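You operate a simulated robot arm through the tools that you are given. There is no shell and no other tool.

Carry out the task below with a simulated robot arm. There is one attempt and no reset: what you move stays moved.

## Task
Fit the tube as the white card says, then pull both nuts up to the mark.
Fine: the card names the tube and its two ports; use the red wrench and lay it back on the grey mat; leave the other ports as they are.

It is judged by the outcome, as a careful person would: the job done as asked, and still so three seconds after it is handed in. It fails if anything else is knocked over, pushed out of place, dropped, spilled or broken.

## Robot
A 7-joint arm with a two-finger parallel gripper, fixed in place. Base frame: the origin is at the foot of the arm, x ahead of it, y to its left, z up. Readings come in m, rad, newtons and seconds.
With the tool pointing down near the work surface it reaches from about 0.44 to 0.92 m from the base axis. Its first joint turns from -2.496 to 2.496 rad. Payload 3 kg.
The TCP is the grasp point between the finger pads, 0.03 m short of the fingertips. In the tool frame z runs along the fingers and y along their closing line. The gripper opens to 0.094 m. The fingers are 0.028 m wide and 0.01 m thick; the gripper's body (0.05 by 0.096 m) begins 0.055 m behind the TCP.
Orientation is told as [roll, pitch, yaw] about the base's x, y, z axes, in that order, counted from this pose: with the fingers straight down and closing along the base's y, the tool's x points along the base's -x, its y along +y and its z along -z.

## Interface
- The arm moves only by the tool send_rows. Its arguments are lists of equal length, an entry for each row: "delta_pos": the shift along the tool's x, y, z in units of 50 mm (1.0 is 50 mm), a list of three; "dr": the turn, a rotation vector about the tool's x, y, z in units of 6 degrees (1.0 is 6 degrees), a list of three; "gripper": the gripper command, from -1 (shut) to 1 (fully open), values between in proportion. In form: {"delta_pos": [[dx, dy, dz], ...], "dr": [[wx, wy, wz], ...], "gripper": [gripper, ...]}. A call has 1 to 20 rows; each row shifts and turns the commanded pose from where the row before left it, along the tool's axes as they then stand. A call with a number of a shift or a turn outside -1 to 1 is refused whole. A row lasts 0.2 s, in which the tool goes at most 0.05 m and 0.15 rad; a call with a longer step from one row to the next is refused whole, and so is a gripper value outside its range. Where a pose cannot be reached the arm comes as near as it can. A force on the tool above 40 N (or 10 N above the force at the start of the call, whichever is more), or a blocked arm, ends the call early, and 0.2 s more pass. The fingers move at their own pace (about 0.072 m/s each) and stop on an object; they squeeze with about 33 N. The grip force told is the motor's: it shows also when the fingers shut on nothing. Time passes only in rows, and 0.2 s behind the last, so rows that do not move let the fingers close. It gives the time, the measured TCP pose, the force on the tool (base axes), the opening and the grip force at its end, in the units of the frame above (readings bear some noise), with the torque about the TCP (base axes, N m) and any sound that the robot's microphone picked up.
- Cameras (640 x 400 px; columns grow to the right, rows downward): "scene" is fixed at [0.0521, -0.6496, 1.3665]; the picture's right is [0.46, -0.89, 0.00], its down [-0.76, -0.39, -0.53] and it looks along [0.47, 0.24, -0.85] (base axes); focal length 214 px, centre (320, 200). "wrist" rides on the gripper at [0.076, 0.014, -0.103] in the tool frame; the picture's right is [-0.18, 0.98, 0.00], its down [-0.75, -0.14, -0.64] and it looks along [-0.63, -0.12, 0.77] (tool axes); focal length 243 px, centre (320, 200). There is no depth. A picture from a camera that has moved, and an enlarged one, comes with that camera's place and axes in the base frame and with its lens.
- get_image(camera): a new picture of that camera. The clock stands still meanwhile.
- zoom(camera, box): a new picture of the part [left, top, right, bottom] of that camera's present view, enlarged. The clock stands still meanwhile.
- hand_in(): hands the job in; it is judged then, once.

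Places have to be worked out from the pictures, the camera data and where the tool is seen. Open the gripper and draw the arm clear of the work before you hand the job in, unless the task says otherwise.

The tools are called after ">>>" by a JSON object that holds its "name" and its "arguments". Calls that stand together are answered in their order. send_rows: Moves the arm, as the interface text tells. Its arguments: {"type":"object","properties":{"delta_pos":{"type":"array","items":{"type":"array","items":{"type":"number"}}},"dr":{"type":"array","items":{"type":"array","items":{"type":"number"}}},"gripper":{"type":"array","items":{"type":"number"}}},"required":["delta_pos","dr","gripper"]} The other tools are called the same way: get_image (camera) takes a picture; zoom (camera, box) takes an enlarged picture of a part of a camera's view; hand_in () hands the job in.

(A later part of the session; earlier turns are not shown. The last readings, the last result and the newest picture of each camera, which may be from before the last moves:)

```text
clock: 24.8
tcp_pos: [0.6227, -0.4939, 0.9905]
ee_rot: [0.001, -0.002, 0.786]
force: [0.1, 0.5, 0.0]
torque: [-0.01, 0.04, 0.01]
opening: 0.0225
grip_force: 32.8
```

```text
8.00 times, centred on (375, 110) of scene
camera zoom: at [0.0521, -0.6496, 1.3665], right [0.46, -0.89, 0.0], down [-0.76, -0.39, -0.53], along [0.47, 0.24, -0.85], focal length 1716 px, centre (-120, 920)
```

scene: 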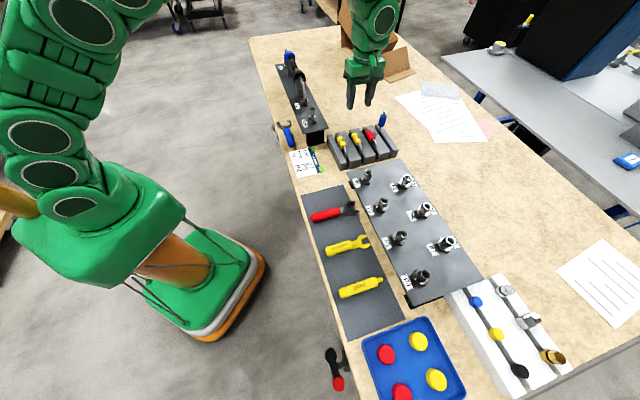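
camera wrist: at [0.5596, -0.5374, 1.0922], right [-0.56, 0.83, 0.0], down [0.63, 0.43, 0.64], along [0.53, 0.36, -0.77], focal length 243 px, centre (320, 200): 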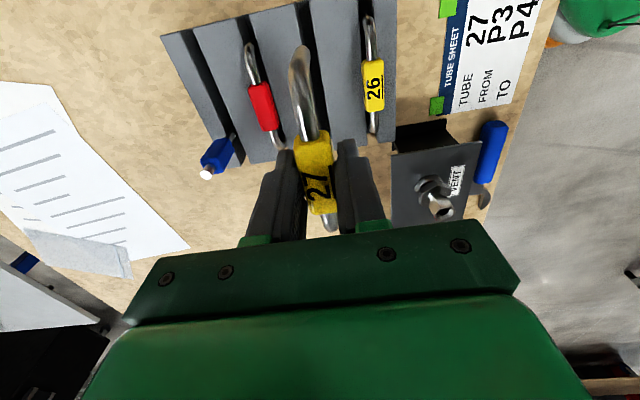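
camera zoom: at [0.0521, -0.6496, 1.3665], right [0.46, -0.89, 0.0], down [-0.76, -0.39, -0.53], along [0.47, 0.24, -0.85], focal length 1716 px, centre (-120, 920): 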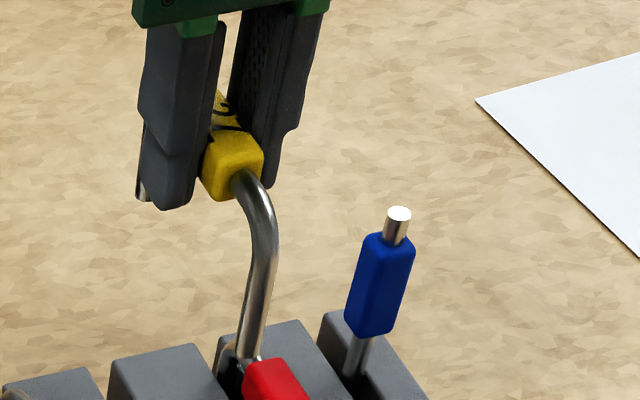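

The near leg hangs about 0.05 m to the -a side of the TCP, so the tube is nearly centred in the grip. I carry it level to above P3/P4, keeping the ends about 3 cm above the nuts.

>>> {"name": "send_rows", "arguments": {"delta_pos": [[0.43, 0.044, 0], [0.86, 0.0876, 0], [0.86, 0.0876, 0], [0.86, 0.0876, 0], [0.86, 0.0876, 0], [0.86, 0.0876, 0], [0.86, 0.0876, 0], [0.86, 0.0876, 0], [0.86, 0.0876, 0], [0.86, 0.0876, 0], [0.43, 0.044, 0], [0, 0, 0]], "dr": [[0, 0, 0], [0, 0, 0], [0, 0, 0], [0, 0, 0], [0, 0, 0], [0, 0, 0], [0, 0, 0], [0, 0, 0], [0, 0, 0], [0, 0, 0], [0, 0, 0], [0, 0, 0]], "gripper": [-1, -1, -1, -1, -1, -1, -1, -1, -1, -1, -1, -1]}}

>>> {"name": "get_image", "arguments": {"camera": "wrist"}}

>>> {"name": "zoom", "arguments": {"camera": "wrist", "box": [240, 0, 400, 160]}}

>>> {"name": "zoom", "arguments": {"camera": "scene", "box": [370, 200, 450, 290]}}

```text
clock: 27.4
tcp_pos: [0.2888, -0.766, 0.9897]
ee_rot: [0.0, 0.001, 0.782]
force: [-0.4, 0.3, -0.6]
torque: [-0.03, 0.01, 0.0]
opening: 0.0224
grip_force: 33.4
```

```text
taken
camera wrist: at [0.2248, -0.8089, 1.0918], right [-0.56, 0.83, 0.0], down [0.63, 0.43, 0.64], along [0.53, 0.36, -0.77], focal length 243 px, centre (320, 200)
```

wrist: 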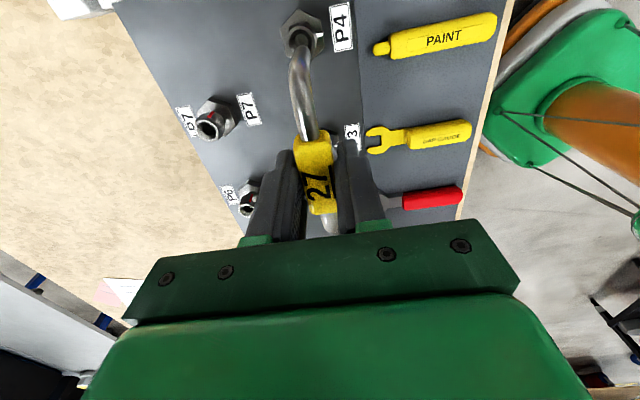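

```text
2.50 times, centred on (320, 80) of wrist
camera zoom: at [0.2248, -0.8089, 1.0918], right [-0.56, 0.83, 0.0], down [0.63, 0.43, 0.64], along [0.53, 0.36, -0.77], focal length 606 px, centre (320, 500)
```

zoom: 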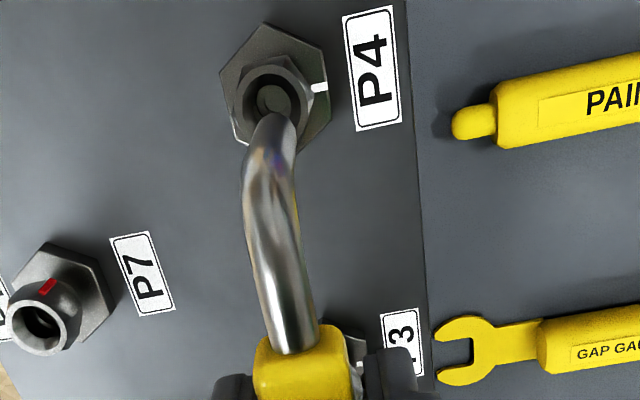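

```text
4.44 times, centred on (410, 245) of scene
camera zoom: at [0.0521, -0.6496, 1.3665], right [0.46, -0.89, 0.0], down [-0.76, -0.39, -0.53], along [0.47, 0.24, -0.85], focal length 953 px, centre (-80, 0)
```

zoom: 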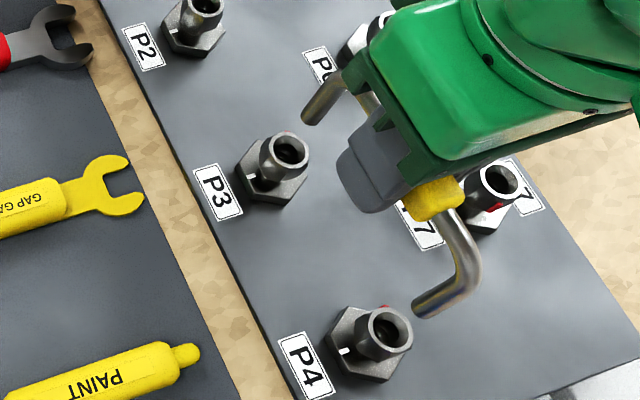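

The tube ends line up with P3/P4 to within a couple of millimetres, and leg spacing matches port spacing. I come down 2.4 cm to just above the nuts and re-check.

>>> {"name": "send_rows", "arguments": {"delta_pos": [[0.02, 0, 0.16], [0, 0, 0.16], [0, 0, 0.16], [0, 0, 0]], "dr": [[0, 0, 0], [0, 0, 0], [0, 0, 0], [0, 0, 0]], "gripper": [-1, -1, -1, -1]}}

>>> {"name": "zoom", "arguments": {"camera": "wrist", "box": [260, 0, 360, 80]}}

>>> {"name": "zoom", "arguments": {"camera": "scene", "box": [385, 210, 445, 290]}}

```text
clock: 28.4
tcp_pos: [0.2872, -0.7677, 0.9653]
ee_rot: [0.0, 0.001, 0.783]
force: [-0.4, -0.7, -0.4]
torque: [-0.01, -0.03, 0.02]
opening: 0.0226
grip_force: 33.0
```

```text
5.00 times, centred on (310, 40) of wrist
camera zoom: at [0.2245, -0.8107, 1.0688], right [-0.56, 0.83, 0.0], down [0.63, 0.43, 0.64], along [0.53, 0.36, -0.77], focal length 1213 px, centre (370, 1000)
```

zoom: 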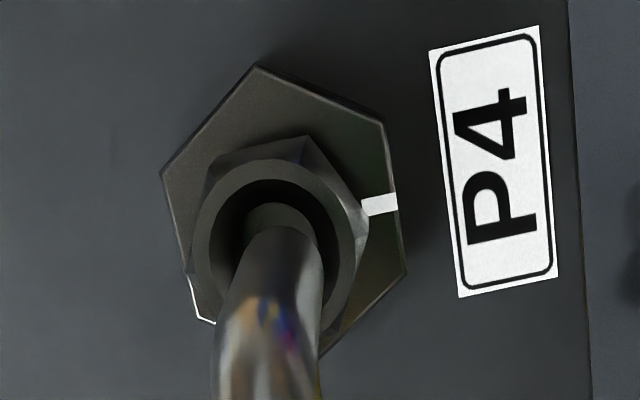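

```text
5.00 times, centred on (415, 250) of scene
camera zoom: at [0.0521, -0.6496, 1.3665], right [0.46, -0.89, 0.0], down [-0.76, -0.39, -0.53], along [0.47, 0.24, -0.85], focal length 1072 px, centre (-155, -50)
```

zoom: 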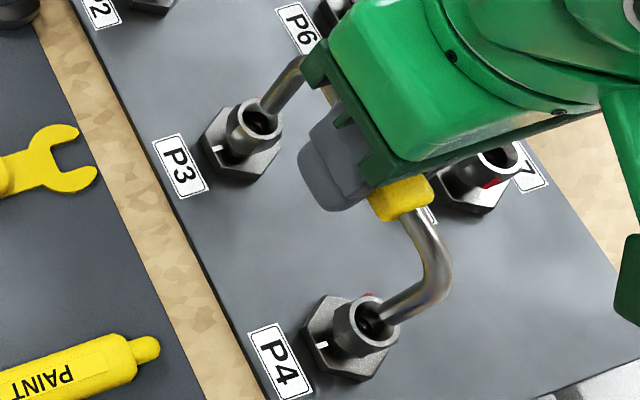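

Both ends are now just above the bores, with only about a millimetre of offset. I trim slightly and go down gently, watching for contact.

>>> {"name": "send_rows", "arguments": {"delta_pos": [[0.015, 0, 0.06], [0, 0, 0.06], [0, 0, 0.06], [0, 0, 0]], "dr": [[0, 0, 0], [0, 0, 0], [0, 0, 0], [0, 0, 0]], "gripper": [-1, -1, -1, -1]}}

>>> {"name": "zoom", "arguments": {"camera": "wrist", "box": [260, 0, 360, 80]}}

>>> {"name": "zoom", "arguments": {"camera": "scene", "box": [385, 220, 445, 280]}}

```text
clock: 29.4
tcp_pos: [0.2866, -0.7674, 0.9574]
ee_rot: [0.0, 0.001, 0.783]
force: [0.8, -0.4, -1.2]
torque: [-0.01, -0.01, 0.01]
opening: 0.0225
grip_force: 33.1
```

```text
5.00 times, centred on (310, 40) of wrist
camera zoom: at [0.2239, -0.8112, 1.0597], right [-0.56, 0.83, 0.0], down [0.63, 0.43, 0.64], along [0.53, 0.36, -0.77], focal length 1213 px, centre (370, 1000)
```

zoom: 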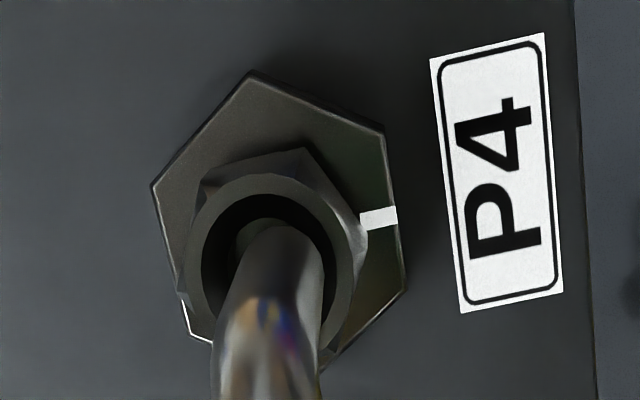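

```text
6.67 times, centred on (415, 250) of scene
camera zoom: at [0.0521, -0.6496, 1.3665], right [0.46, -0.89, 0.0], down [-0.76, -0.39, -0.53], along [0.47, 0.24, -0.85], focal length 1430 px, centre (-313, -133)
```

zoom: 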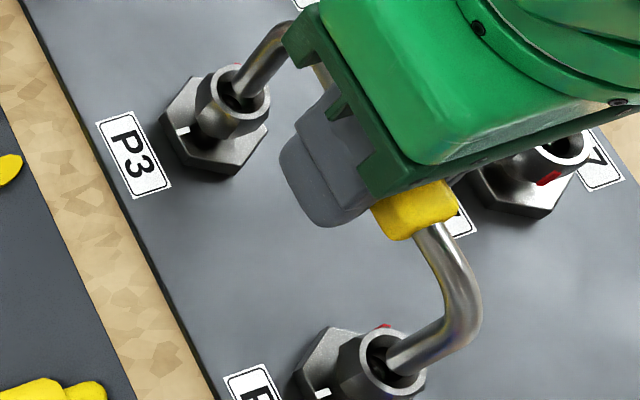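

The ends are in the mouths of both bores with no contact force. I continue down.

>>> {"name": "send_rows", "arguments": {"delta_pos": [[0.01, 0.01, 0.06], [0, 0, 0.06], [0, 0, 0.06], [0, 0, 0.06], [0, 0, 0]], "dr": [[0, 0, 0], [0, 0, 0], [0, 0, 0], [0, 0, 0], [0, 0, 0]], "gripper": [-1, -1, -1, -1, -1]}}

>>> {"name": "zoom", "arguments": {"camera": "wrist", "box": [260, 0, 360, 80]}}

>>> {"name": "zoom", "arguments": {"camera": "scene", "box": [385, 220, 445, 290]}}

```text
clock: 30.6
tcp_pos: [0.2879, -0.7693, 0.9441]
ee_rot: [0.001, 0.0, 0.783]
force: [1.5, -1.2, 1.5]
torque: [-0.14, -0.06, 0.02]
opening: 0.0225
grip_force: 33.4
```

```text
5.00 times, centred on (310, 40) of wrist
camera zoom: at [0.2234, -0.8114, 1.0476], right [-0.56, 0.83, 0.0], down [0.63, 0.43, 0.64], along [0.53, 0.36, -0.77], focal length 1213 px, centre (370, 1000)
```

zoom: 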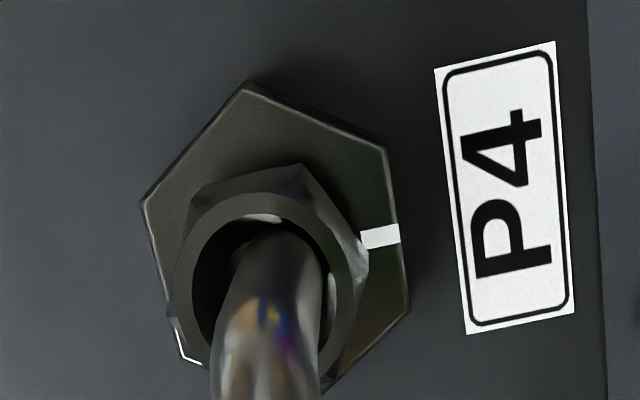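

```text
5.71 times, centred on (415, 255) of scene
camera zoom: at [0.0521, -0.6496, 1.3665], right [0.46, -0.89, 0.0], down [-0.76, -0.39, -0.53], along [0.47, 0.24, -0.85], focal length 1226 px, centre (-223, -114)
```

zoom: 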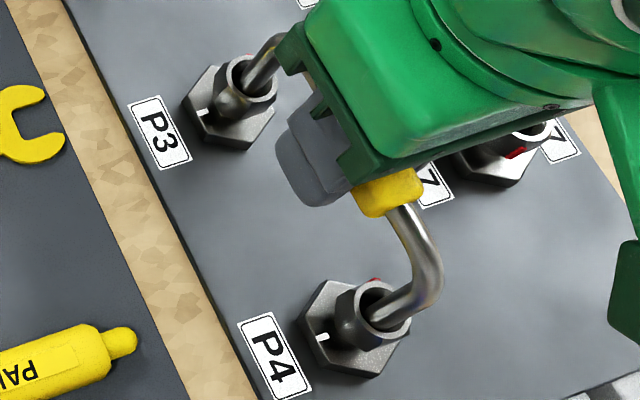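

A slight side force (about 1.9 N towards +b) and the view both say the tube sits about 1 mm too near the robot. I shift +b by 1.2 mm and carry on down.

>>> {"name": "send_rows", "arguments": {"delta_pos": [[0, -0.025, 0], [0, 0, 0.04], [0, 0, 0.04], [0, 0, 0.04], [0, 0, 0]], "dr": [[0, 0, 0], [0, 0, 0], [0, 0, 0], [0, 0, 0], [0, 0, 0]], "gripper": [-1, -1, -1, -1, -1]}}

>>> {"name": "zoom", "arguments": {"camera": "wrist", "box": [260, 0, 360, 80]}}

>>> {"name": "zoom", "arguments": {"camera": "scene", "box": [385, 220, 445, 290]}}

```text
clock: 31.8
tcp_pos: [0.2892, -0.7694, 0.9402]
ee_rot: [0.0, -0.001, 0.785]
force: [11.9, 6.9, 3.3]
torque: [0.28, -0.71, 0.04]
opening: 0.0225
grip_force: 32.8
```

```text
5.00 times, centred on (310, 40) of wrist
camera zoom: at [0.2251, -0.8122, 1.0414], right [-0.56, 0.83, 0.0], down [0.63, 0.43, 0.64], along [0.53, 0.36, -0.77], focal length 1213 px, centre (370, 1000)
```

zoom: 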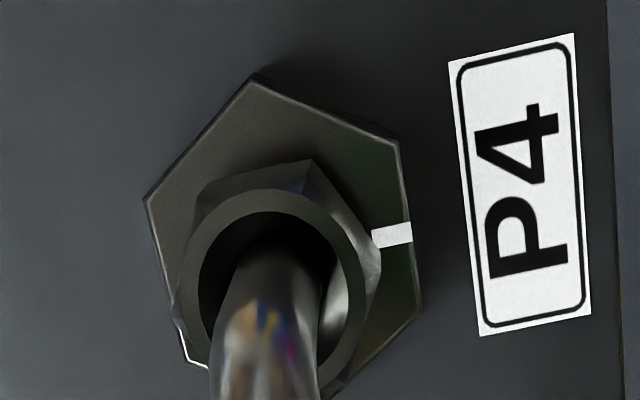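

```text
5.71 times, centred on (415, 255) of scene
camera zoom: at [0.0521, -0.6496, 1.3665], right [0.46, -0.89, 0.0], down [-0.76, -0.39, -0.53], along [0.47, 0.24, -0.85], focal length 1226 px, centre (-223, -114)
```

zoom: 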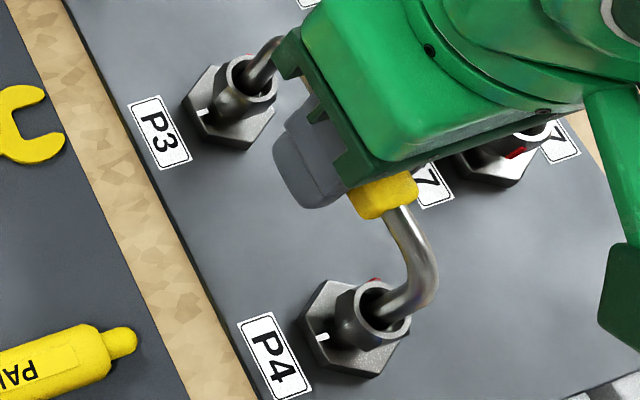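

Now about 13 N pushes the tube towards +a, so I am too far to -a. I shift +a by about 1.3 mm and slightly more +b, then re-read.

>>> {"name": "send_rows", "arguments": {"delta_pos": [[-0.026, -0.01, 0], [0, 0, 0]], "dr": [[0, 0, 0], [0, 0, 0]], "gripper": [-1, -1]}}

```text
clock: 32.4
tcp_pos: [0.2877, -0.7683, 0.9398]
ee_rot: [0.0, 0.0, 0.784]
force: [6.9, 3.3, 1.7]
torque: [0.18, -0.34, 0.06]
opening: 0.0225
grip_force: 32.9
```

The side force has halved. I shift about 1 mm more the same way.

>>> {"name": "send_rows", "arguments": {"delta_pos": [[-0.022, -0.01, 0], [0, 0, 0]], "dr": [[0, 0, 0], [0, 0, 0]], "gripper": [-1, -1]}}

>>> {"name": "send_rows", "arguments": {"delta_pos": [[0, 0, 0.03], [0, 0, 0.03], [0, 0, 0.03], [0, 0, 0]], "dr": [[0, 0, 0], [0, 0, 0], [0, 0, 0], [0, 0, 0]], "gripper": [-1, -1, -1, -1]}}

```text
clock: 33.0
tcp_pos: [0.2899, -0.7689, 0.9387]
ee_rot: [0.0, 0.0, 0.785]
force: [-0.3, -0.3, 0.3]
torque: [0.01, 0.0, 0.0]
opening: 0.0228
grip_force: 33.5
```

```text
clock: 34.0
tcp_pos: [0.2907, -0.7693, 0.9342]
ee_rot: [0.0, 0.0, 0.785]
force: [0.2, 0.1, -1.0]
torque: [0.01, 0.0, -0.03]
opening: 0.0224
grip_force: 32.9
```

Forces are back to zero and the tube is still going down freely. I continue in small steps until it bottoms.

>>> {"name": "send_rows", "arguments": {"delta_pos": [[0, 0, 0.04], [0, 0, 0.04], [0, 0, 0.04], [0, 0, 0.04], [0, 0, 0]], "dr": [[0, 0, 0], [0, 0, 0], [0, 0, 0], [0, 0, 0], [0, 0, 0]], "gripper": [-1, -1, -1, -1, -1]}}

>>> {"name": "zoom", "arguments": {"camera": "scene", "box": [385, 220, 445, 290]}}

```text
clock: 35.2
tcp_pos: [0.2912, -0.7699, 0.9287]
ee_rot: [-0.003, 0.002, 0.785]
force: [2.6, 2.5, 27.8]
torque: [-0.39, 0.34, 0.04]
opening: 0.0225
grip_force: 32.5
```

```text
5.71 times, centred on (415, 255) of scene
camera zoom: at [0.0521, -0.6496, 1.3665], right [0.46, -0.89, 0.0], down [-0.76, -0.39, -0.53], along [0.47, 0.24, -0.85], focal length 1226 px, centre (-223, -114)
```

zoom: 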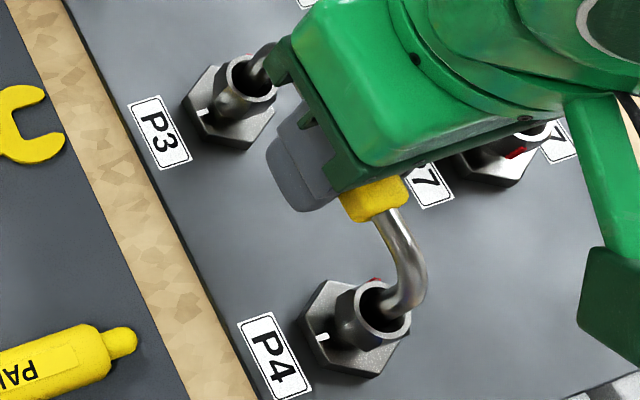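

About 28 N upward at TCP z 0.9287, carried by both legs: it has bottomed roughly 2 cm inside. I push slightly more to confirm it is a hard stop.

>>> {"name": "send_rows", "arguments": {"delta_pos": [[0, 0, 0.01], [0, 0, 0], [0, 0, 0]], "dr": [[0, 0, 0], [0, 0, 0], [0, 0, 0]], "gripper": [-1, -1, -1]}}

>>> {"name": "zoom", "arguments": {"camera": "wrist", "box": [240, 0, 400, 160]}}

```text
clock: 35.7
tcp_pos: [0.2908, -0.7695, 0.9289]
ee_rot: [-0.005, 0.0, 0.782]
force: [0.6, 3.9, 4.0]
torque: [0.01, 0.1, 0.04]
opening: 0.0226
grip_force: 32.6
stopped in row 2: the force on the tool passed its limit at 41 N (the readings are from after the stop); the commanded pose is now the measured one
```

```text
2.50 times, centred on (320, 80) of wrist
camera zoom: at [0.227, -0.8125, 1.0313], right [-0.56, 0.83, 0.0], down [0.63, 0.43, 0.64], along [0.53, 0.36, -0.77], focal length 606 px, centre (320, 500)
```

zoom: 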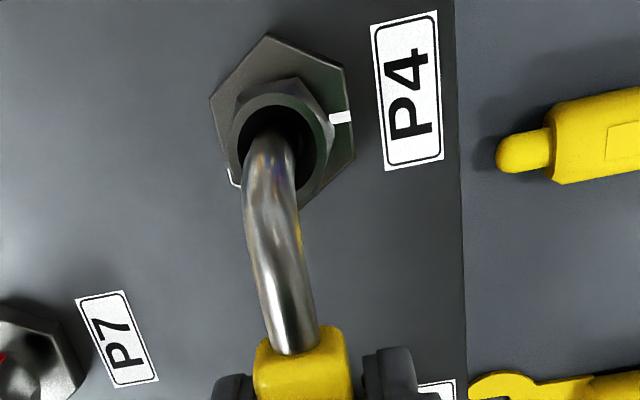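

It did not move down any further under 41 N, so the tube is seated in both ports. I release and lift straight off.

>>> {"name": "send_rows", "arguments": {"delta_pos": [[0, 0, 0], [0, 0, 0], [0, 0, -0.3], [0, 0, -0.5], [0, 0, -0.5]], "dr": [[0, 0, 0], [0, 0, 0], [0, 0, 0], [0, 0, 0], [0, 0, 0]], "gripper": [0, 0, 0, 0, 0]}}

>>> {"name": "get_image", "arguments": {"camera": "wrist"}}

>>> {"name": "zoom", "arguments": {"camera": "scene", "box": [385, 220, 445, 290]}}

```text
clock: 36.9
tcp_pos: [0.2904, -0.7701, 0.9918]
ee_rot: [-0.003, 0.0, 0.785]
force: [-0.6, 0.0, 0.6]
torque: [-0.04, -0.01, 0.01]
opening: 0.047
grip_force: 0.1
```

```text
taken
camera wrist: at [0.2261, -0.8132, 1.0941], right [-0.56, 0.83, 0.0], down [0.63, 0.43, 0.64], along [0.53, 0.36, -0.77], focal length 243 px, centre (320, 200)
```

wrist: 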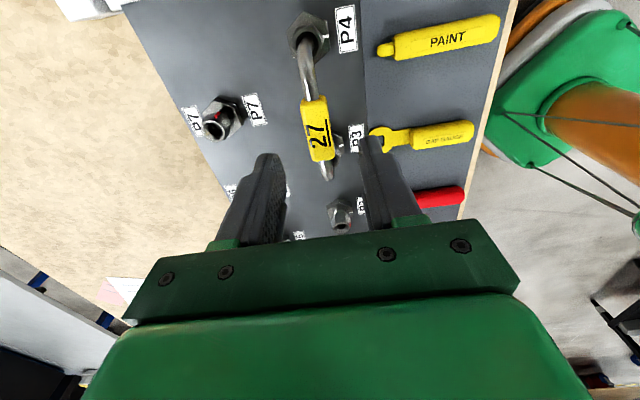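

```text
5.71 times, centred on (415, 255) of scene
camera zoom: at [0.0521, -0.6496, 1.3665], right [0.46, -0.89, 0.0], down [-0.76, -0.39, -0.53], along [0.47, 0.24, -0.85], focal length 1226 px, centre (-223, -114)
```

zoom: 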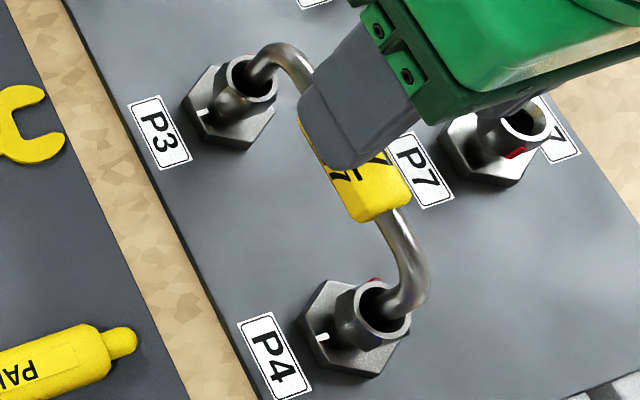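

The tube stands square in both ports. Now I go to the red wrench, which lies at about a=-0.125, b 0.56 to 0.72, turn back to close across its handle, and look.

>>> {"name": "send_rows", "arguments": {"delta_pos": [[-0.71, 0.433, 0], [-0.71, 0.433, 0], [-0.71, 0.433, 0], [-0.71, 0.433, 0], [-0.71, 0.433, 0], [-0.71, 0.433, 0]], "dr": [[0, 0, 0], [0, 0, 0], [0, 0, 0], [0, 0, 0], [0, 0, 0], [0, 0, 0]], "gripper": [0, 0, 0, 0, 0, 0]}}

>>> {"name": "send_rows", "arguments": {"delta_pos": [[0, 0, 0], [0, 0, 0], [0, 0, 0], [0, 0, 0], [0, 0, 0], [0, 0, 0], [0, 0, 0], [0, 0, 0], [0, 0, 0], [0, 0, 0], [0, 0, 0], [0, 0, 0], [0, 0, 0], [0, 0, 0], [0, 0, 0], [0, 0, 0]], "dr": [[0, 0, 0.9375], [0, 0, 0.9375], [0, 0, 0.9375], [0, 0, 0.9375], [0, 0, 0.9375], [0, 0, 0.9375], [0, 0, 0.9375], [0, 0, 0.9375], [0, 0, 0.9375], [0, 0, 0.9375], [0, 0, 0.9375], [0, 0, 0.9375], [0, 0, 0.9375], [0, 0, 0.9375], [0, 0, 0.9375], [0, 0, 0.9375]], "gripper": [0, 0, 0, 0, 0, 0, 0, 0, 0, 0, 0, 0, 0, 0, 0, 0]}}

>>> {"name": "get_image", "arguments": {"camera": "wrist"}}

>>> {"name": "get_image", "arguments": {"camera": "scene"}}

```text
clock: 38.3
tcp_pos: [0.35, -0.5266, 0.9922]
ee_rot: [-0.003, 0.001, 0.785]
force: [-0.4, -1.0, -0.7]
torque: [0.01, 0.02, 0.01]
opening: 0.0471
grip_force: 0.0
```

```text
clock: 41.7
tcp_pos: [0.3518, -0.5271, 0.9925]
ee_rot: [0.002, -0.003, -0.784]
force: [0.4, -0.4, 0.0]
torque: [0.01, 0.03, 0.0]
opening: 0.047
grip_force: 0.0
```

```text
taken
camera wrist: at [0.3068, -0.4623, 1.0944], right [0.83, 0.56, 0.0], down [0.43, -0.63, 0.64], along [0.36, -0.53, -0.76], focal length 243 px, centre (320, 200)
```

wrist: 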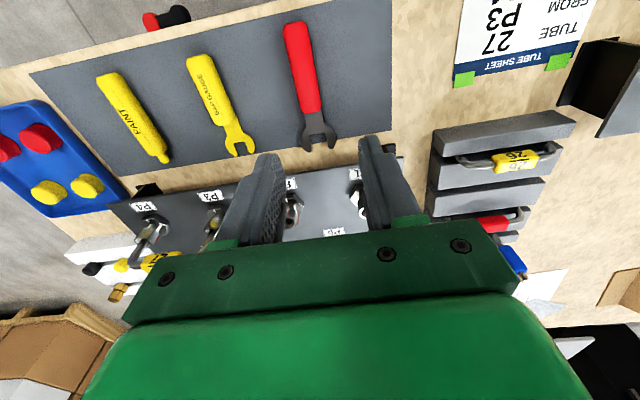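

```text
taken
```

scene: 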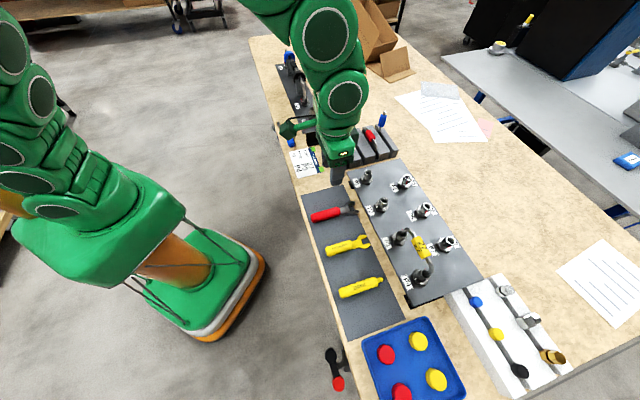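

Comparing wrist views puts the tools at z≈0.79, with the red wrench along a≈-0.139 from handle end b≈0.558 to jaw tips b≈0.702. I move over the handle at b≈0.592 and drop part way.

>>> {"name": "send_rows", "arguments": {"delta_pos": [[0.59, -0.3, 0], [0, 0, 0.7], [0, 0, 0.7], [0, 0, 0.7], [0, 0, 0.4], [0, 0, 0]], "dr": [[0, 0, 0], [0, 0, 0], [0, 0, 0], [0, 0, 0], [0, 0, 0], [0, 0, 0]], "gripper": [0, 0, 0, 0, 0, 0]}}

>>> {"name": "get_image", "arguments": {"camera": "wrist"}}

>>> {"name": "zoom", "arguments": {"camera": "scene", "box": [290, 180, 370, 240]}}

```text
clock: 43.1
tcp_pos: [0.3201, -0.5175, 0.8688]
ee_rot: [0.0, -0.002, -0.784]
force: [0.5, 0.6, 0.0]
torque: [0.01, 0.0, 0.0]
opening: 0.0467
grip_force: 0.0
```

```text
taken
camera wrist: at [0.275, -0.4533, 0.9705], right [0.82, 0.57, 0.0], down [0.43, -0.63, 0.65], along [0.36, -0.53, -0.76], focal length 243 px, centre (320, 200)
```

wrist: 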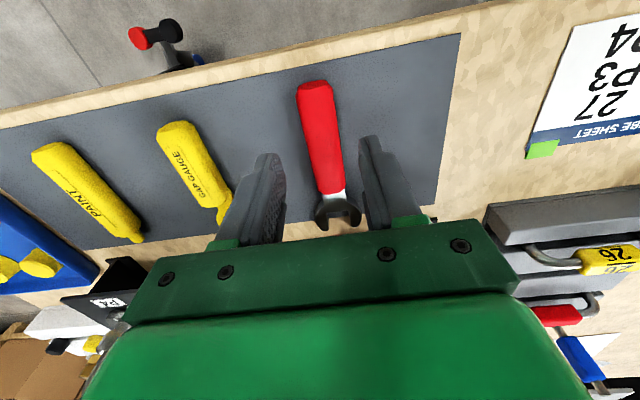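

```text
6.67 times, centred on (330, 210) of scene
camera zoom: at [0.0521, -0.6496, 1.3665], right [0.46, -0.89, 0.0], down [-0.76, -0.39, -0.53], along [0.47, 0.24, -0.85], focal length 1430 px, centre (253, 133)
```

zoom: 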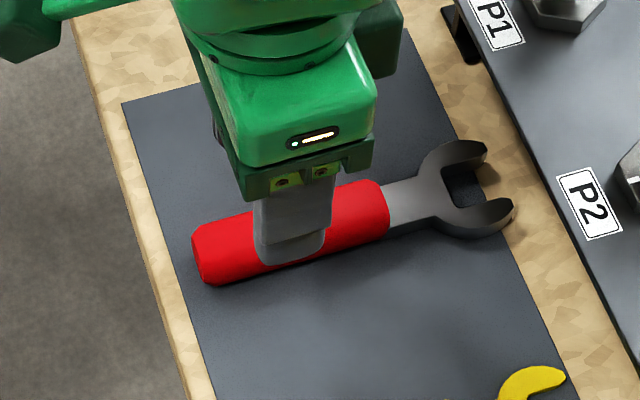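

The handle is centred between the fingers at a≈-0.139. I lower carefully toward the mat with the force guard.

>>> {"name": "send_rows", "arguments": {"delta_pos": [[0, 0, 0.4], [0, 0, 0.3], [0, 0, 0.1], [0, 0, 0.1], [0, 0, 0]], "dr": [[0, 0, 0], [0, 0, 0], [0, 0, 0], [0, 0, 0], [0, 0, 0]], "gripper": [0, 0, 0, 0, 0]}}

>>> {"name": "get_image", "arguments": {"camera": "wrist"}}

>>> {"name": "zoom", "arguments": {"camera": "scene", "box": [290, 180, 370, 240]}}

```text
clock: 44.3
tcp_pos: [0.3183, -0.5171, 0.8238]
ee_rot: [0.001, -0.003, -0.783]
force: [0.5, 0.6, -0.2]
torque: [0.01, 0.02, 0.01]
opening: 0.0469
grip_force: 0.1
```

```text
taken
camera wrist: at [0.2749, -0.4529, 0.9257], right [0.82, 0.57, 0.0], down [0.43, -0.63, 0.64], along [0.36, -0.53, -0.76], focal length 243 px, centre (320, 200)
```

wrist: 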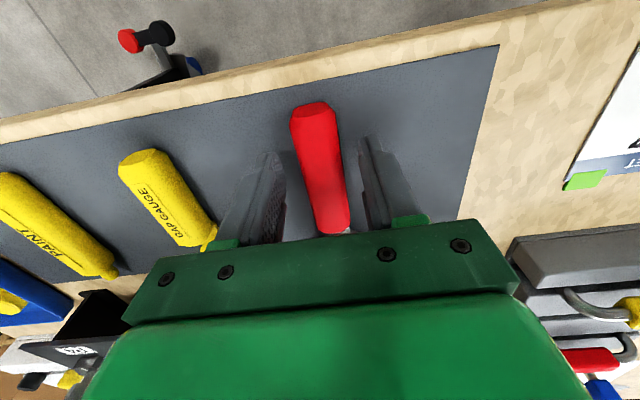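

```text
6.67 times, centred on (330, 210) of scene
camera zoom: at [0.0521, -0.6496, 1.3665], right [0.46, -0.89, 0.0], down [-0.76, -0.39, -0.53], along [0.47, 0.24, -0.85], focal length 1430 px, centre (253, 133)
```

zoom: 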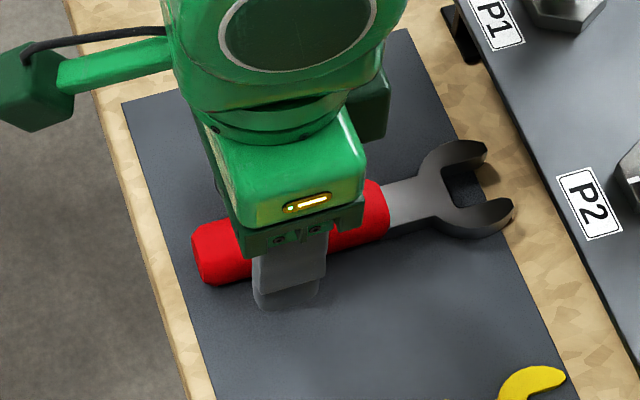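

The fingers straddle the handle. I feel for the mat with small steps.

>>> {"name": "send_rows", "arguments": {"delta_pos": [[0, 0, 0.06], [0, 0, 0.06], [0, 0, 0.06], [0, 0, 0.06], [0, 0, 0]], "dr": [[0, 0, 0], [0, 0, 0], [0, 0, 0], [0, 0, 0], [0, 0, 0]], "gripper": [0, 0, 0, 0, 0]}}

```text
clock: 45.4
tcp_pos: [0.3183, -0.5183, 0.8122]
ee_rot: [0.0, -0.007, -0.783]
force: [0.7, 0.0, -0.9]
torque: [0.06, -0.01, 0.02]
opening: 0.0473
grip_force: 0.1
stopped in row 5: the force on the tool passed its limit at 43 N (the readings are from after the stop); the commanded pose is now the measured one
```

The tips touched the mat at TCP 0.812, so the mat top is z≈0.782. I back off 3 mm and close on the handle.

>>> {"name": "send_rows", "arguments": {"delta_pos": [[0, 0, -0.06], [0, 0, 0], [0, 0, 0], [0, 0, 0], [0, 0, 0]], "dr": [[0, 0, 0], [0, 0, 0], [0, 0, 0], [0, 0, 0], [0, 0, 0]], "gripper": [0, -1, -1, -1, -1]}}

>>> {"name": "get_image", "arguments": {"camera": "wrist"}}

>>> {"name": "zoom", "arguments": {"camera": "scene", "box": [290, 180, 370, 240]}}

```text
clock: 46.6
tcp_pos: [0.318, -0.518, 0.8155]
ee_rot: [-0.001, -0.006, -0.783]
force: [1.2, -1.6, 5.6]
torque: [-0.06, -0.09, 0.09]
opening: 0.0254
grip_force: 32.8
```

```text
taken
camera wrist: at [0.2747, -0.4534, 0.9167], right [0.82, 0.57, 0.0], down [0.43, -0.63, 0.65], along [0.37, -0.53, -0.76], focal length 243 px, centre (320, 200)
```

wrist: 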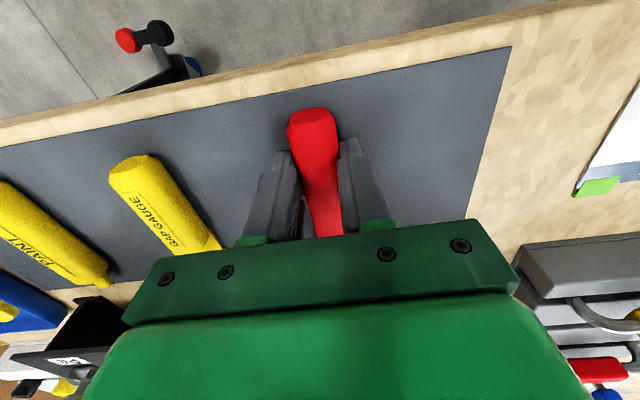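

```text
6.67 times, centred on (330, 210) of scene
camera zoom: at [0.0521, -0.6496, 1.3665], right [0.46, -0.89, 0.0], down [-0.76, -0.39, -0.53], along [0.47, 0.24, -0.85], focal length 1430 px, centre (253, 133)
```

zoom: 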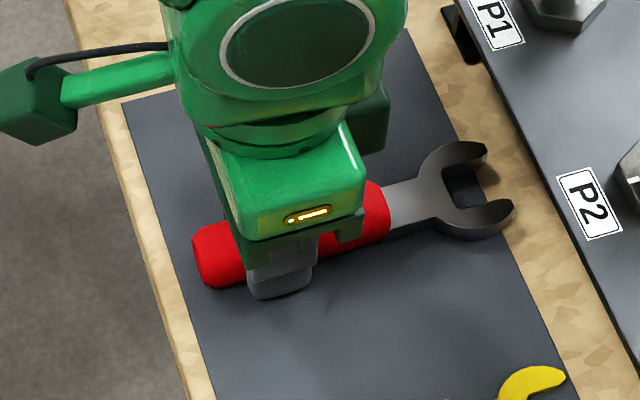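

The handle is held (0.0254 m wide). I lift 11 cm straight up and inspect how the wrench hangs.

>>> {"name": "send_rows", "arguments": {"delta_pos": [[0, 0, -0.2], [0, 0, -0.5], [0, 0, -0.6], [0, 0, -0.6], [0, 0, -0.5], [0, 0, 0]], "dr": [[0, 0, 0], [0, 0, 0], [0, 0, 0], [0, 0, 0], [0, 0, 0], [0, 0, 0]], "gripper": [-1, -1, -1, -1, -1, -1]}}

>>> {"name": "get_image", "arguments": {"camera": "wrist"}}

>>> {"name": "zoom", "arguments": {"camera": "scene", "box": [290, 150, 390, 230]}}

```text
clock: 48.0
tcp_pos: [0.3191, -0.5168, 0.9352]
ee_rot: [-0.003, -0.005, -0.783]
force: [0.0, 0.5, -1.5]
torque: [0.02, 0.03, -0.02]
opening: 0.0251
grip_force: 32.9
```

```text
taken
camera wrist: at [0.2744, -0.4517, 1.0368], right [0.82, 0.57, 0.0], down [0.43, -0.63, 0.65], along [0.37, -0.53, -0.76], focal length 243 px, centre (320, 200)
```

wrist: 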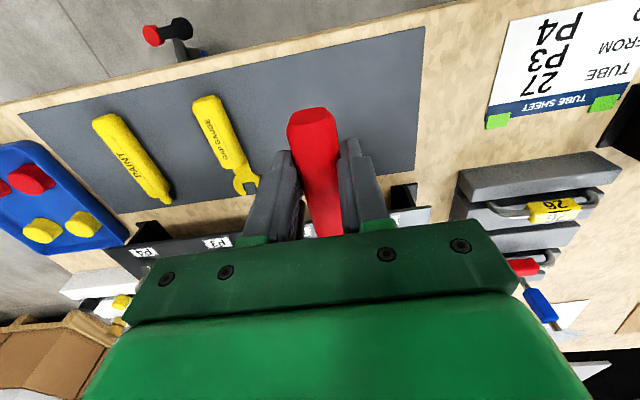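

```text
5.00 times, centred on (340, 190) of scene
camera zoom: at [0.0521, -0.6496, 1.3665], right [0.46, -0.89, 0.0], down [-0.76, -0.39, -0.53], along [0.47, 0.24, -0.85], focal length 1072 px, centre (220, 250)
```

zoom: 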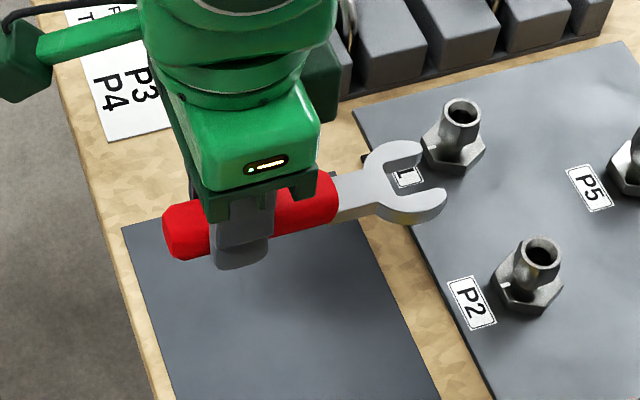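

The wrench is lifted level in the grip. I zoom hard from the scene camera on P3 and P4 to read the nut flats and lines before engaging.

>>> {"name": "zoom", "arguments": {"camera": "scene", "box": [390, 225, 412, 247]}}

>>> {"name": "zoom", "arguments": {"camera": "scene", "box": [410, 260, 436, 286]}}

>>> {"name": "zoom", "arguments": {"camera": "scene", "box": [340, 170, 380, 200]}}

```text
16.00 times, centred on (401, 236) of scene
camera zoom: at [0.0521, -0.6496, 1.3665], right [0.46, -0.89, 0.0], down [-0.76, -0.39, -0.53], along [0.47, 0.24, -0.85], focal length 3432 px, centre (-976, -376)
```

zoom: 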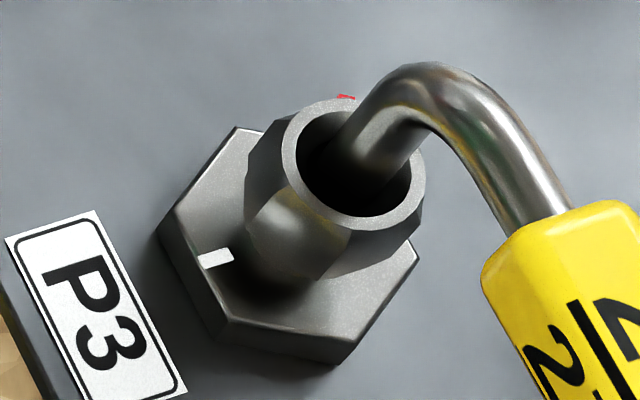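

```text
15.38 times, centred on (423, 273) of scene
camera zoom: at [0.0521, -0.6496, 1.3665], right [0.46, -0.89, 0.0], down [-0.76, -0.39, -0.53], along [0.47, 0.24, -0.85], focal length 3300 px, centre (-1265, -923)
```

zoom: 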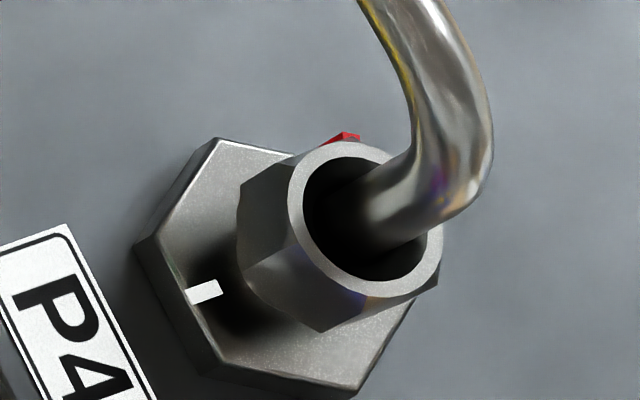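

```text
13.33 times, centred on (360, 185) of scene
camera zoom: at [0.0521, -0.6496, 1.3665], right [0.46, -0.89, 0.0], down [-0.76, -0.39, -0.53], along [0.47, 0.24, -0.85], focal length 2860 px, centre (-213, 400)
```

zoom: 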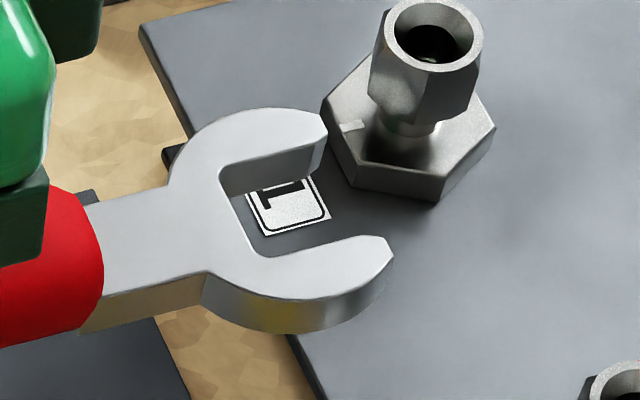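

The views are sharp enough to measure from. I zoom tighter on each nut to fix the hex angles.

>>> {"name": "zoom", "arguments": {"camera": "scene", "box": [397, 227, 409, 239]}}

>>> {"name": "zoom", "arguments": {"camera": "scene", "box": [416, 267, 430, 281]}}

```text
16.00 times, centred on (403, 233) of scene
camera zoom: at [0.0521, -0.6496, 1.3665], right [0.46, -0.89, 0.0], down [-0.76, -0.39, -0.53], along [0.47, 0.24, -0.85], focal length 3432 px, centre (-1008, -328)
```

zoom: 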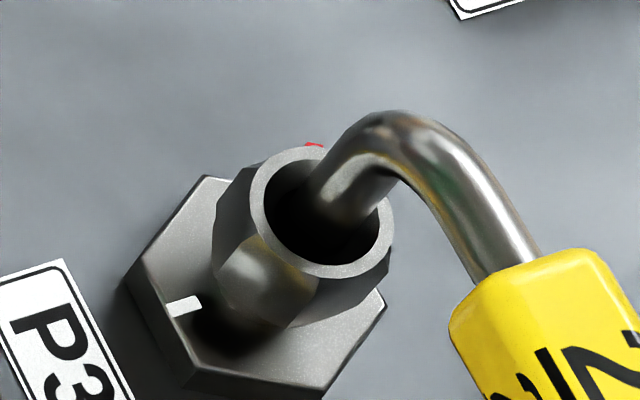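

```text
16.00 times, centred on (423, 274) of scene
camera zoom: at [0.0521, -0.6496, 1.3665], right [0.46, -0.89, 0.0], down [-0.76, -0.39, -0.53], along [0.47, 0.24, -0.85], focal length 3432 px, centre (-1328, -984)
```

zoom: 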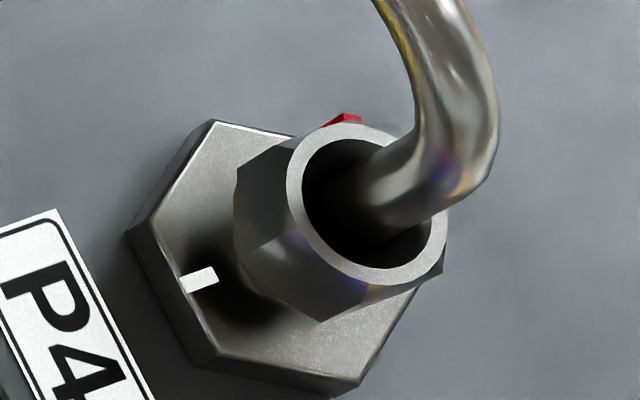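

Both hexes have a corner pointing almost exactly at the robot (about 89°), so the wrench goes on square and each nut needs about 240°. I check the wrench's own angle in the grip before approaching.

>>> {"name": "zoom", "arguments": {"camera": "scene", "box": [338, 175, 373, 200]}}

>>> {"name": "zoom", "arguments": {"camera": "scene", "box": [315, 175, 355, 205]}}

>>> {"name": "zoom", "arguments": {"camera": "wrist", "box": [250, 90, 390, 240]}}

```text
16.00 times, centred on (356, 188) of scene
camera zoom: at [0.0521, -0.6496, 1.3665], right [0.46, -0.89, 0.0], down [-0.76, -0.39, -0.53], along [0.47, 0.24, -0.85], focal length 3432 px, centre (-248, 400)
```

zoom: 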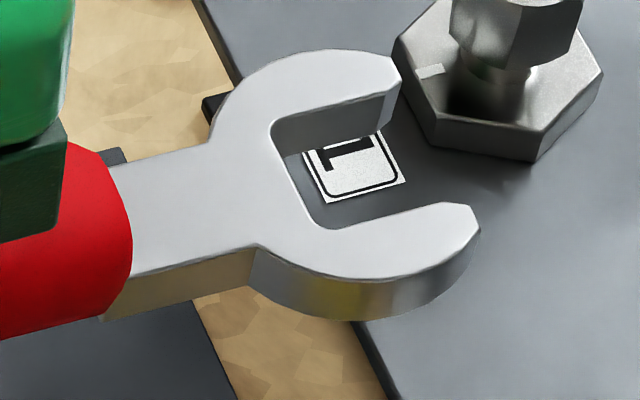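

```text
13.33 times, centred on (335, 190) of scene
camera zoom: at [0.0521, -0.6496, 1.3665], right [0.46, -0.89, 0.0], down [-0.76, -0.39, -0.53], along [0.47, 0.24, -0.85], focal length 2860 px, centre (120, 333)
```

zoom: 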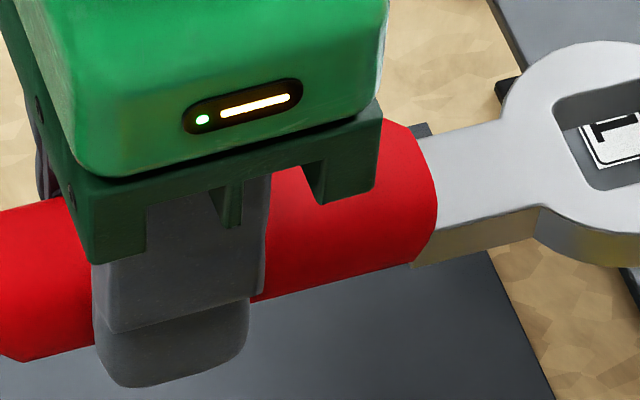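

```text
2.67 times, centred on (320, 165) of wrist
camera zoom: at [0.2744, -0.4517, 1.0368], right [0.82, 0.57, 0.0], down [0.43, -0.63, 0.65], along [0.37, -0.53, -0.76], focal length 647 px, centre (320, 293)
```

zoom: 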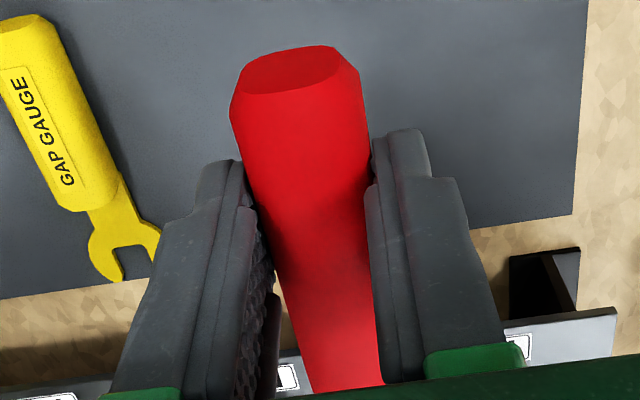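

The wrench sits within about 1–2° of square in the grip, and its ~10 mm jaw should centre at z≈0.876 on the nut. I shift across to stand in front of P3 at working height with the jaws still short of the nut.

>>> {"name": "send_rows", "arguments": {"delta_pos": [[0, -0.74, 0.0], [0, -0.74, 0.19], [0, -0.74, 0.19], [0, -0.74, 0.19], [0, 0, 0.19], [0, 0, 0]], "dr": [[0, 0, 0], [0, 0, 0], [0, 0, 0], [0, 0, 0], [0, 0, 0], [0, 0, 0]], "gripper": [-1, -1, -1, -1, -1, -1]}}

>>> {"name": "zoom", "arguments": {"camera": "scene", "box": [375, 220, 415, 250]}}

>>> {"name": "get_image", "arguments": {"camera": "scene"}}

>>> {"name": "get_image", "arguments": {"camera": "wrist"}}

```text
clock: 49.4
tcp_pos: [0.2136, -0.622, 0.8974]
ee_rot: [-0.001, -0.004, -0.784]
force: [-0.5, 0.5, -0.8]
torque: [0.02, 0.04, 0.0]
opening: 0.0252
grip_force: 33.3
```

```text
13.33 times, centred on (395, 235) of scene
camera zoom: at [0.0521, -0.6496, 1.3665], right [0.46, -0.89, 0.0], down [-0.76, -0.39, -0.53], along [0.47, 0.24, -0.85], focal length 2860 px, centre (-680, -267)
```

zoom: 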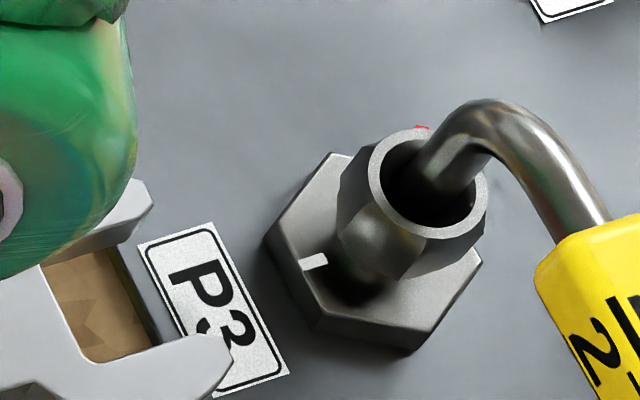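

```text
taken
```

scene: 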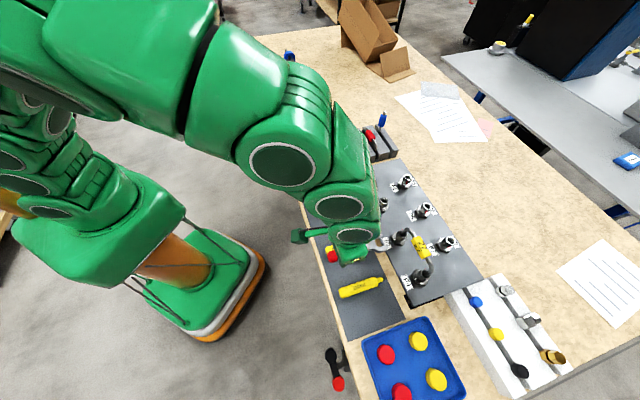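

```text
taken
camera wrist: at [0.169, -0.5573, 0.9993], right [0.82, 0.57, 0.0], down [0.43, -0.63, 0.65], along [0.36, -0.53, -0.76], focal length 243 px, centre (320, 200)
```

wrist: 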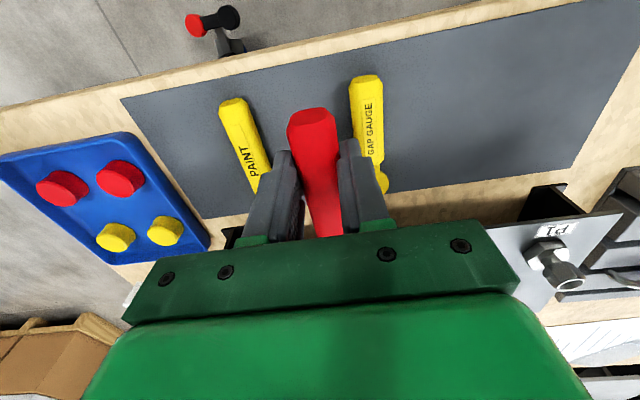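

The mouth's centreline projects straight at P3's nut centre, with about 60 mm to go until the throat seats. I advance 32 mm and re-check.

>>> {"name": "send_rows", "arguments": {"delta_pos": [[-0.2, 0, 0], [-0.22, 0, 0], [-0.22, 0, 0], [0, 0, 0]], "dr": [[0, 0, 0], [0, 0, 0], [0, 0, 0], [0, 0, 0]], "gripper": [-1, -1, -1, -1]}}

>>> {"name": "zoom", "arguments": {"camera": "scene", "box": [380, 220, 415, 250]}}

```text
clock: 50.4
tcp_pos: [0.2377, -0.645, 0.8973]
ee_rot: [-0.002, -0.003, -0.785]
force: [-0.1, 0.1, -1.0]
torque: [0.03, 0.03, 0.0]
opening: 0.0251
grip_force: 33.3
```

```text
13.33 times, centred on (398, 235) of scene
camera zoom: at [0.0521, -0.6496, 1.3665], right [0.46, -0.89, 0.0], down [-0.76, -0.39, -0.53], along [0.47, 0.24, -0.85], focal length 2860 px, centre (-713, -267)
```

zoom: 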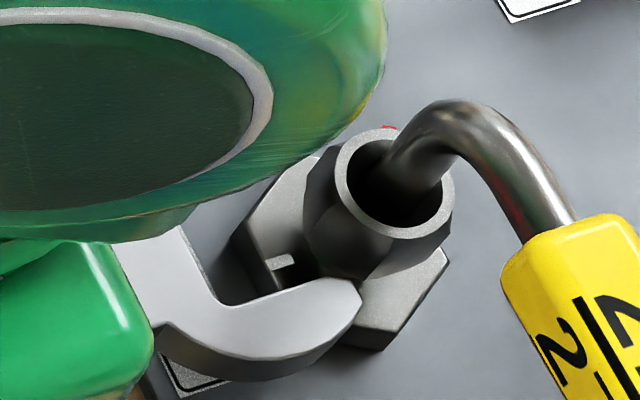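

The arm now hides the upper jaw but the lower one is visible. I zoom closer to judge its gap to the nut's flat.

>>> {"name": "zoom", "arguments": {"camera": "scene", "box": [387, 232, 407, 248]}}

>>> {"name": "get_image", "arguments": {"camera": "wrist"}}

```text
16.00 times, centred on (397, 240) of scene
camera zoom: at [0.0521, -0.6496, 1.3665], right [0.46, -0.89, 0.0], down [-0.76, -0.39, -0.53], along [0.47, 0.24, -0.85], focal length 3432 px, centre (-912, -440)
```

zoom: 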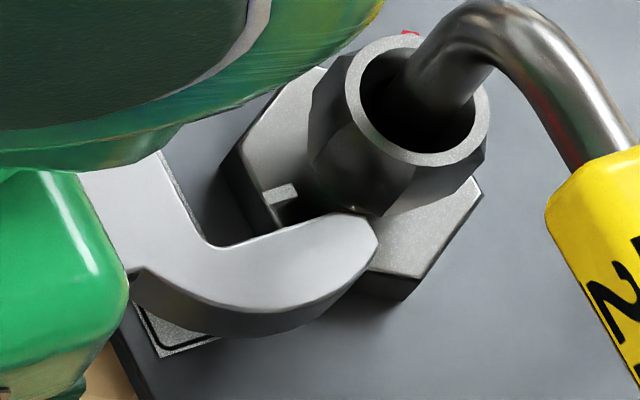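

```text
taken
camera wrist: at [0.1934, -0.5804, 0.9986], right [0.82, 0.57, 0.0], down [0.43, -0.63, 0.64], along [0.36, -0.53, -0.76], focal length 243 px, centre (320, 200)
```

wrist: 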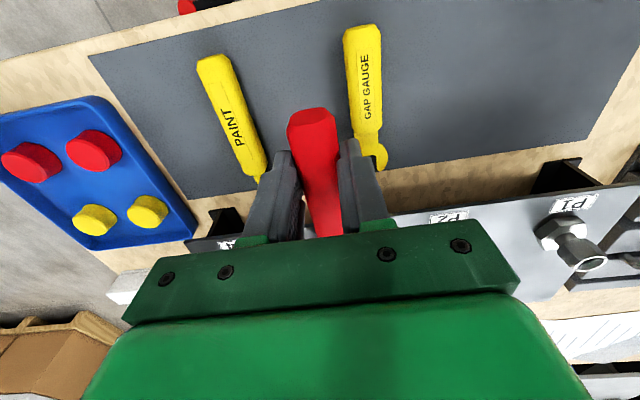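

The lower jaw's inner edge lines up with the nut flat to within about half a millimetre. I slide on slowly.

>>> {"name": "send_rows", "arguments": {"delta_pos": [[-0.08, 0, 0], [-0.08, 0, 0], [-0.08, 0, 0], [0, 0, 0]], "dr": [[0, 0, 0], [0, 0, 0], [0, 0, 0], [0, 0, 0]], "gripper": [-1, -1, -1, -1]}}

>>> {"name": "zoom", "arguments": {"camera": "scene", "box": [387, 226, 407, 242]}}

```text
clock: 51.4
tcp_pos: [0.2457, -0.653, 0.8963]
ee_rot: [-0.003, -0.004, -0.784]
force: [-5.7, -2.9, -1.1]
torque: [-0.06, 0.15, -0.68]
opening: 0.0252
grip_force: 33.4
```

```text
16.00 times, centred on (397, 234) of scene
camera zoom: at [0.0521, -0.6496, 1.3665], right [0.46, -0.89, 0.0], down [-0.76, -0.39, -0.53], along [0.47, 0.24, -0.85], focal length 3432 px, centre (-912, -344)
```

zoom: 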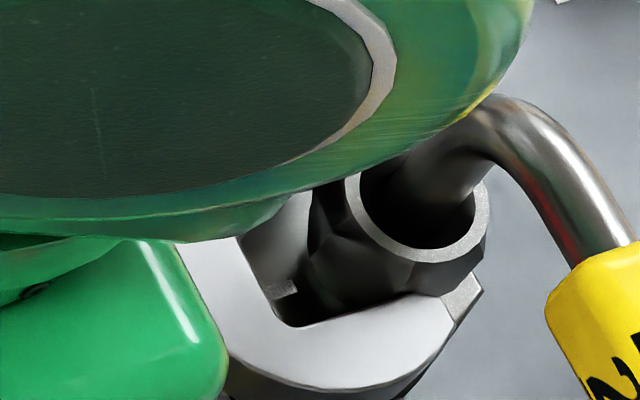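

A 6 N push to -a shows the -a jaw rubbing its flat as it slides on. I ease 0.6 mm towards -a and continue.

>>> {"name": "send_rows", "arguments": {"delta_pos": [[0, -0.012, 0], [-0.06, 0, 0], [-0.06, 0, 0], [0, 0, 0]], "dr": [[0, 0, 0], [0, 0, 0], [0, 0, 0], [0, 0, 0]], "gripper": [-1, -1, -1, -1]}}

```text
clock: 52.4
tcp_pos: [0.2496, -0.6581, 0.8974]
ee_rot: [-0.003, -0.005, -0.783]
force: [-1.1, 0.4, -1.4]
torque: [-0.04, -0.01, -0.14]
opening: 0.0253
grip_force: 32.9
```

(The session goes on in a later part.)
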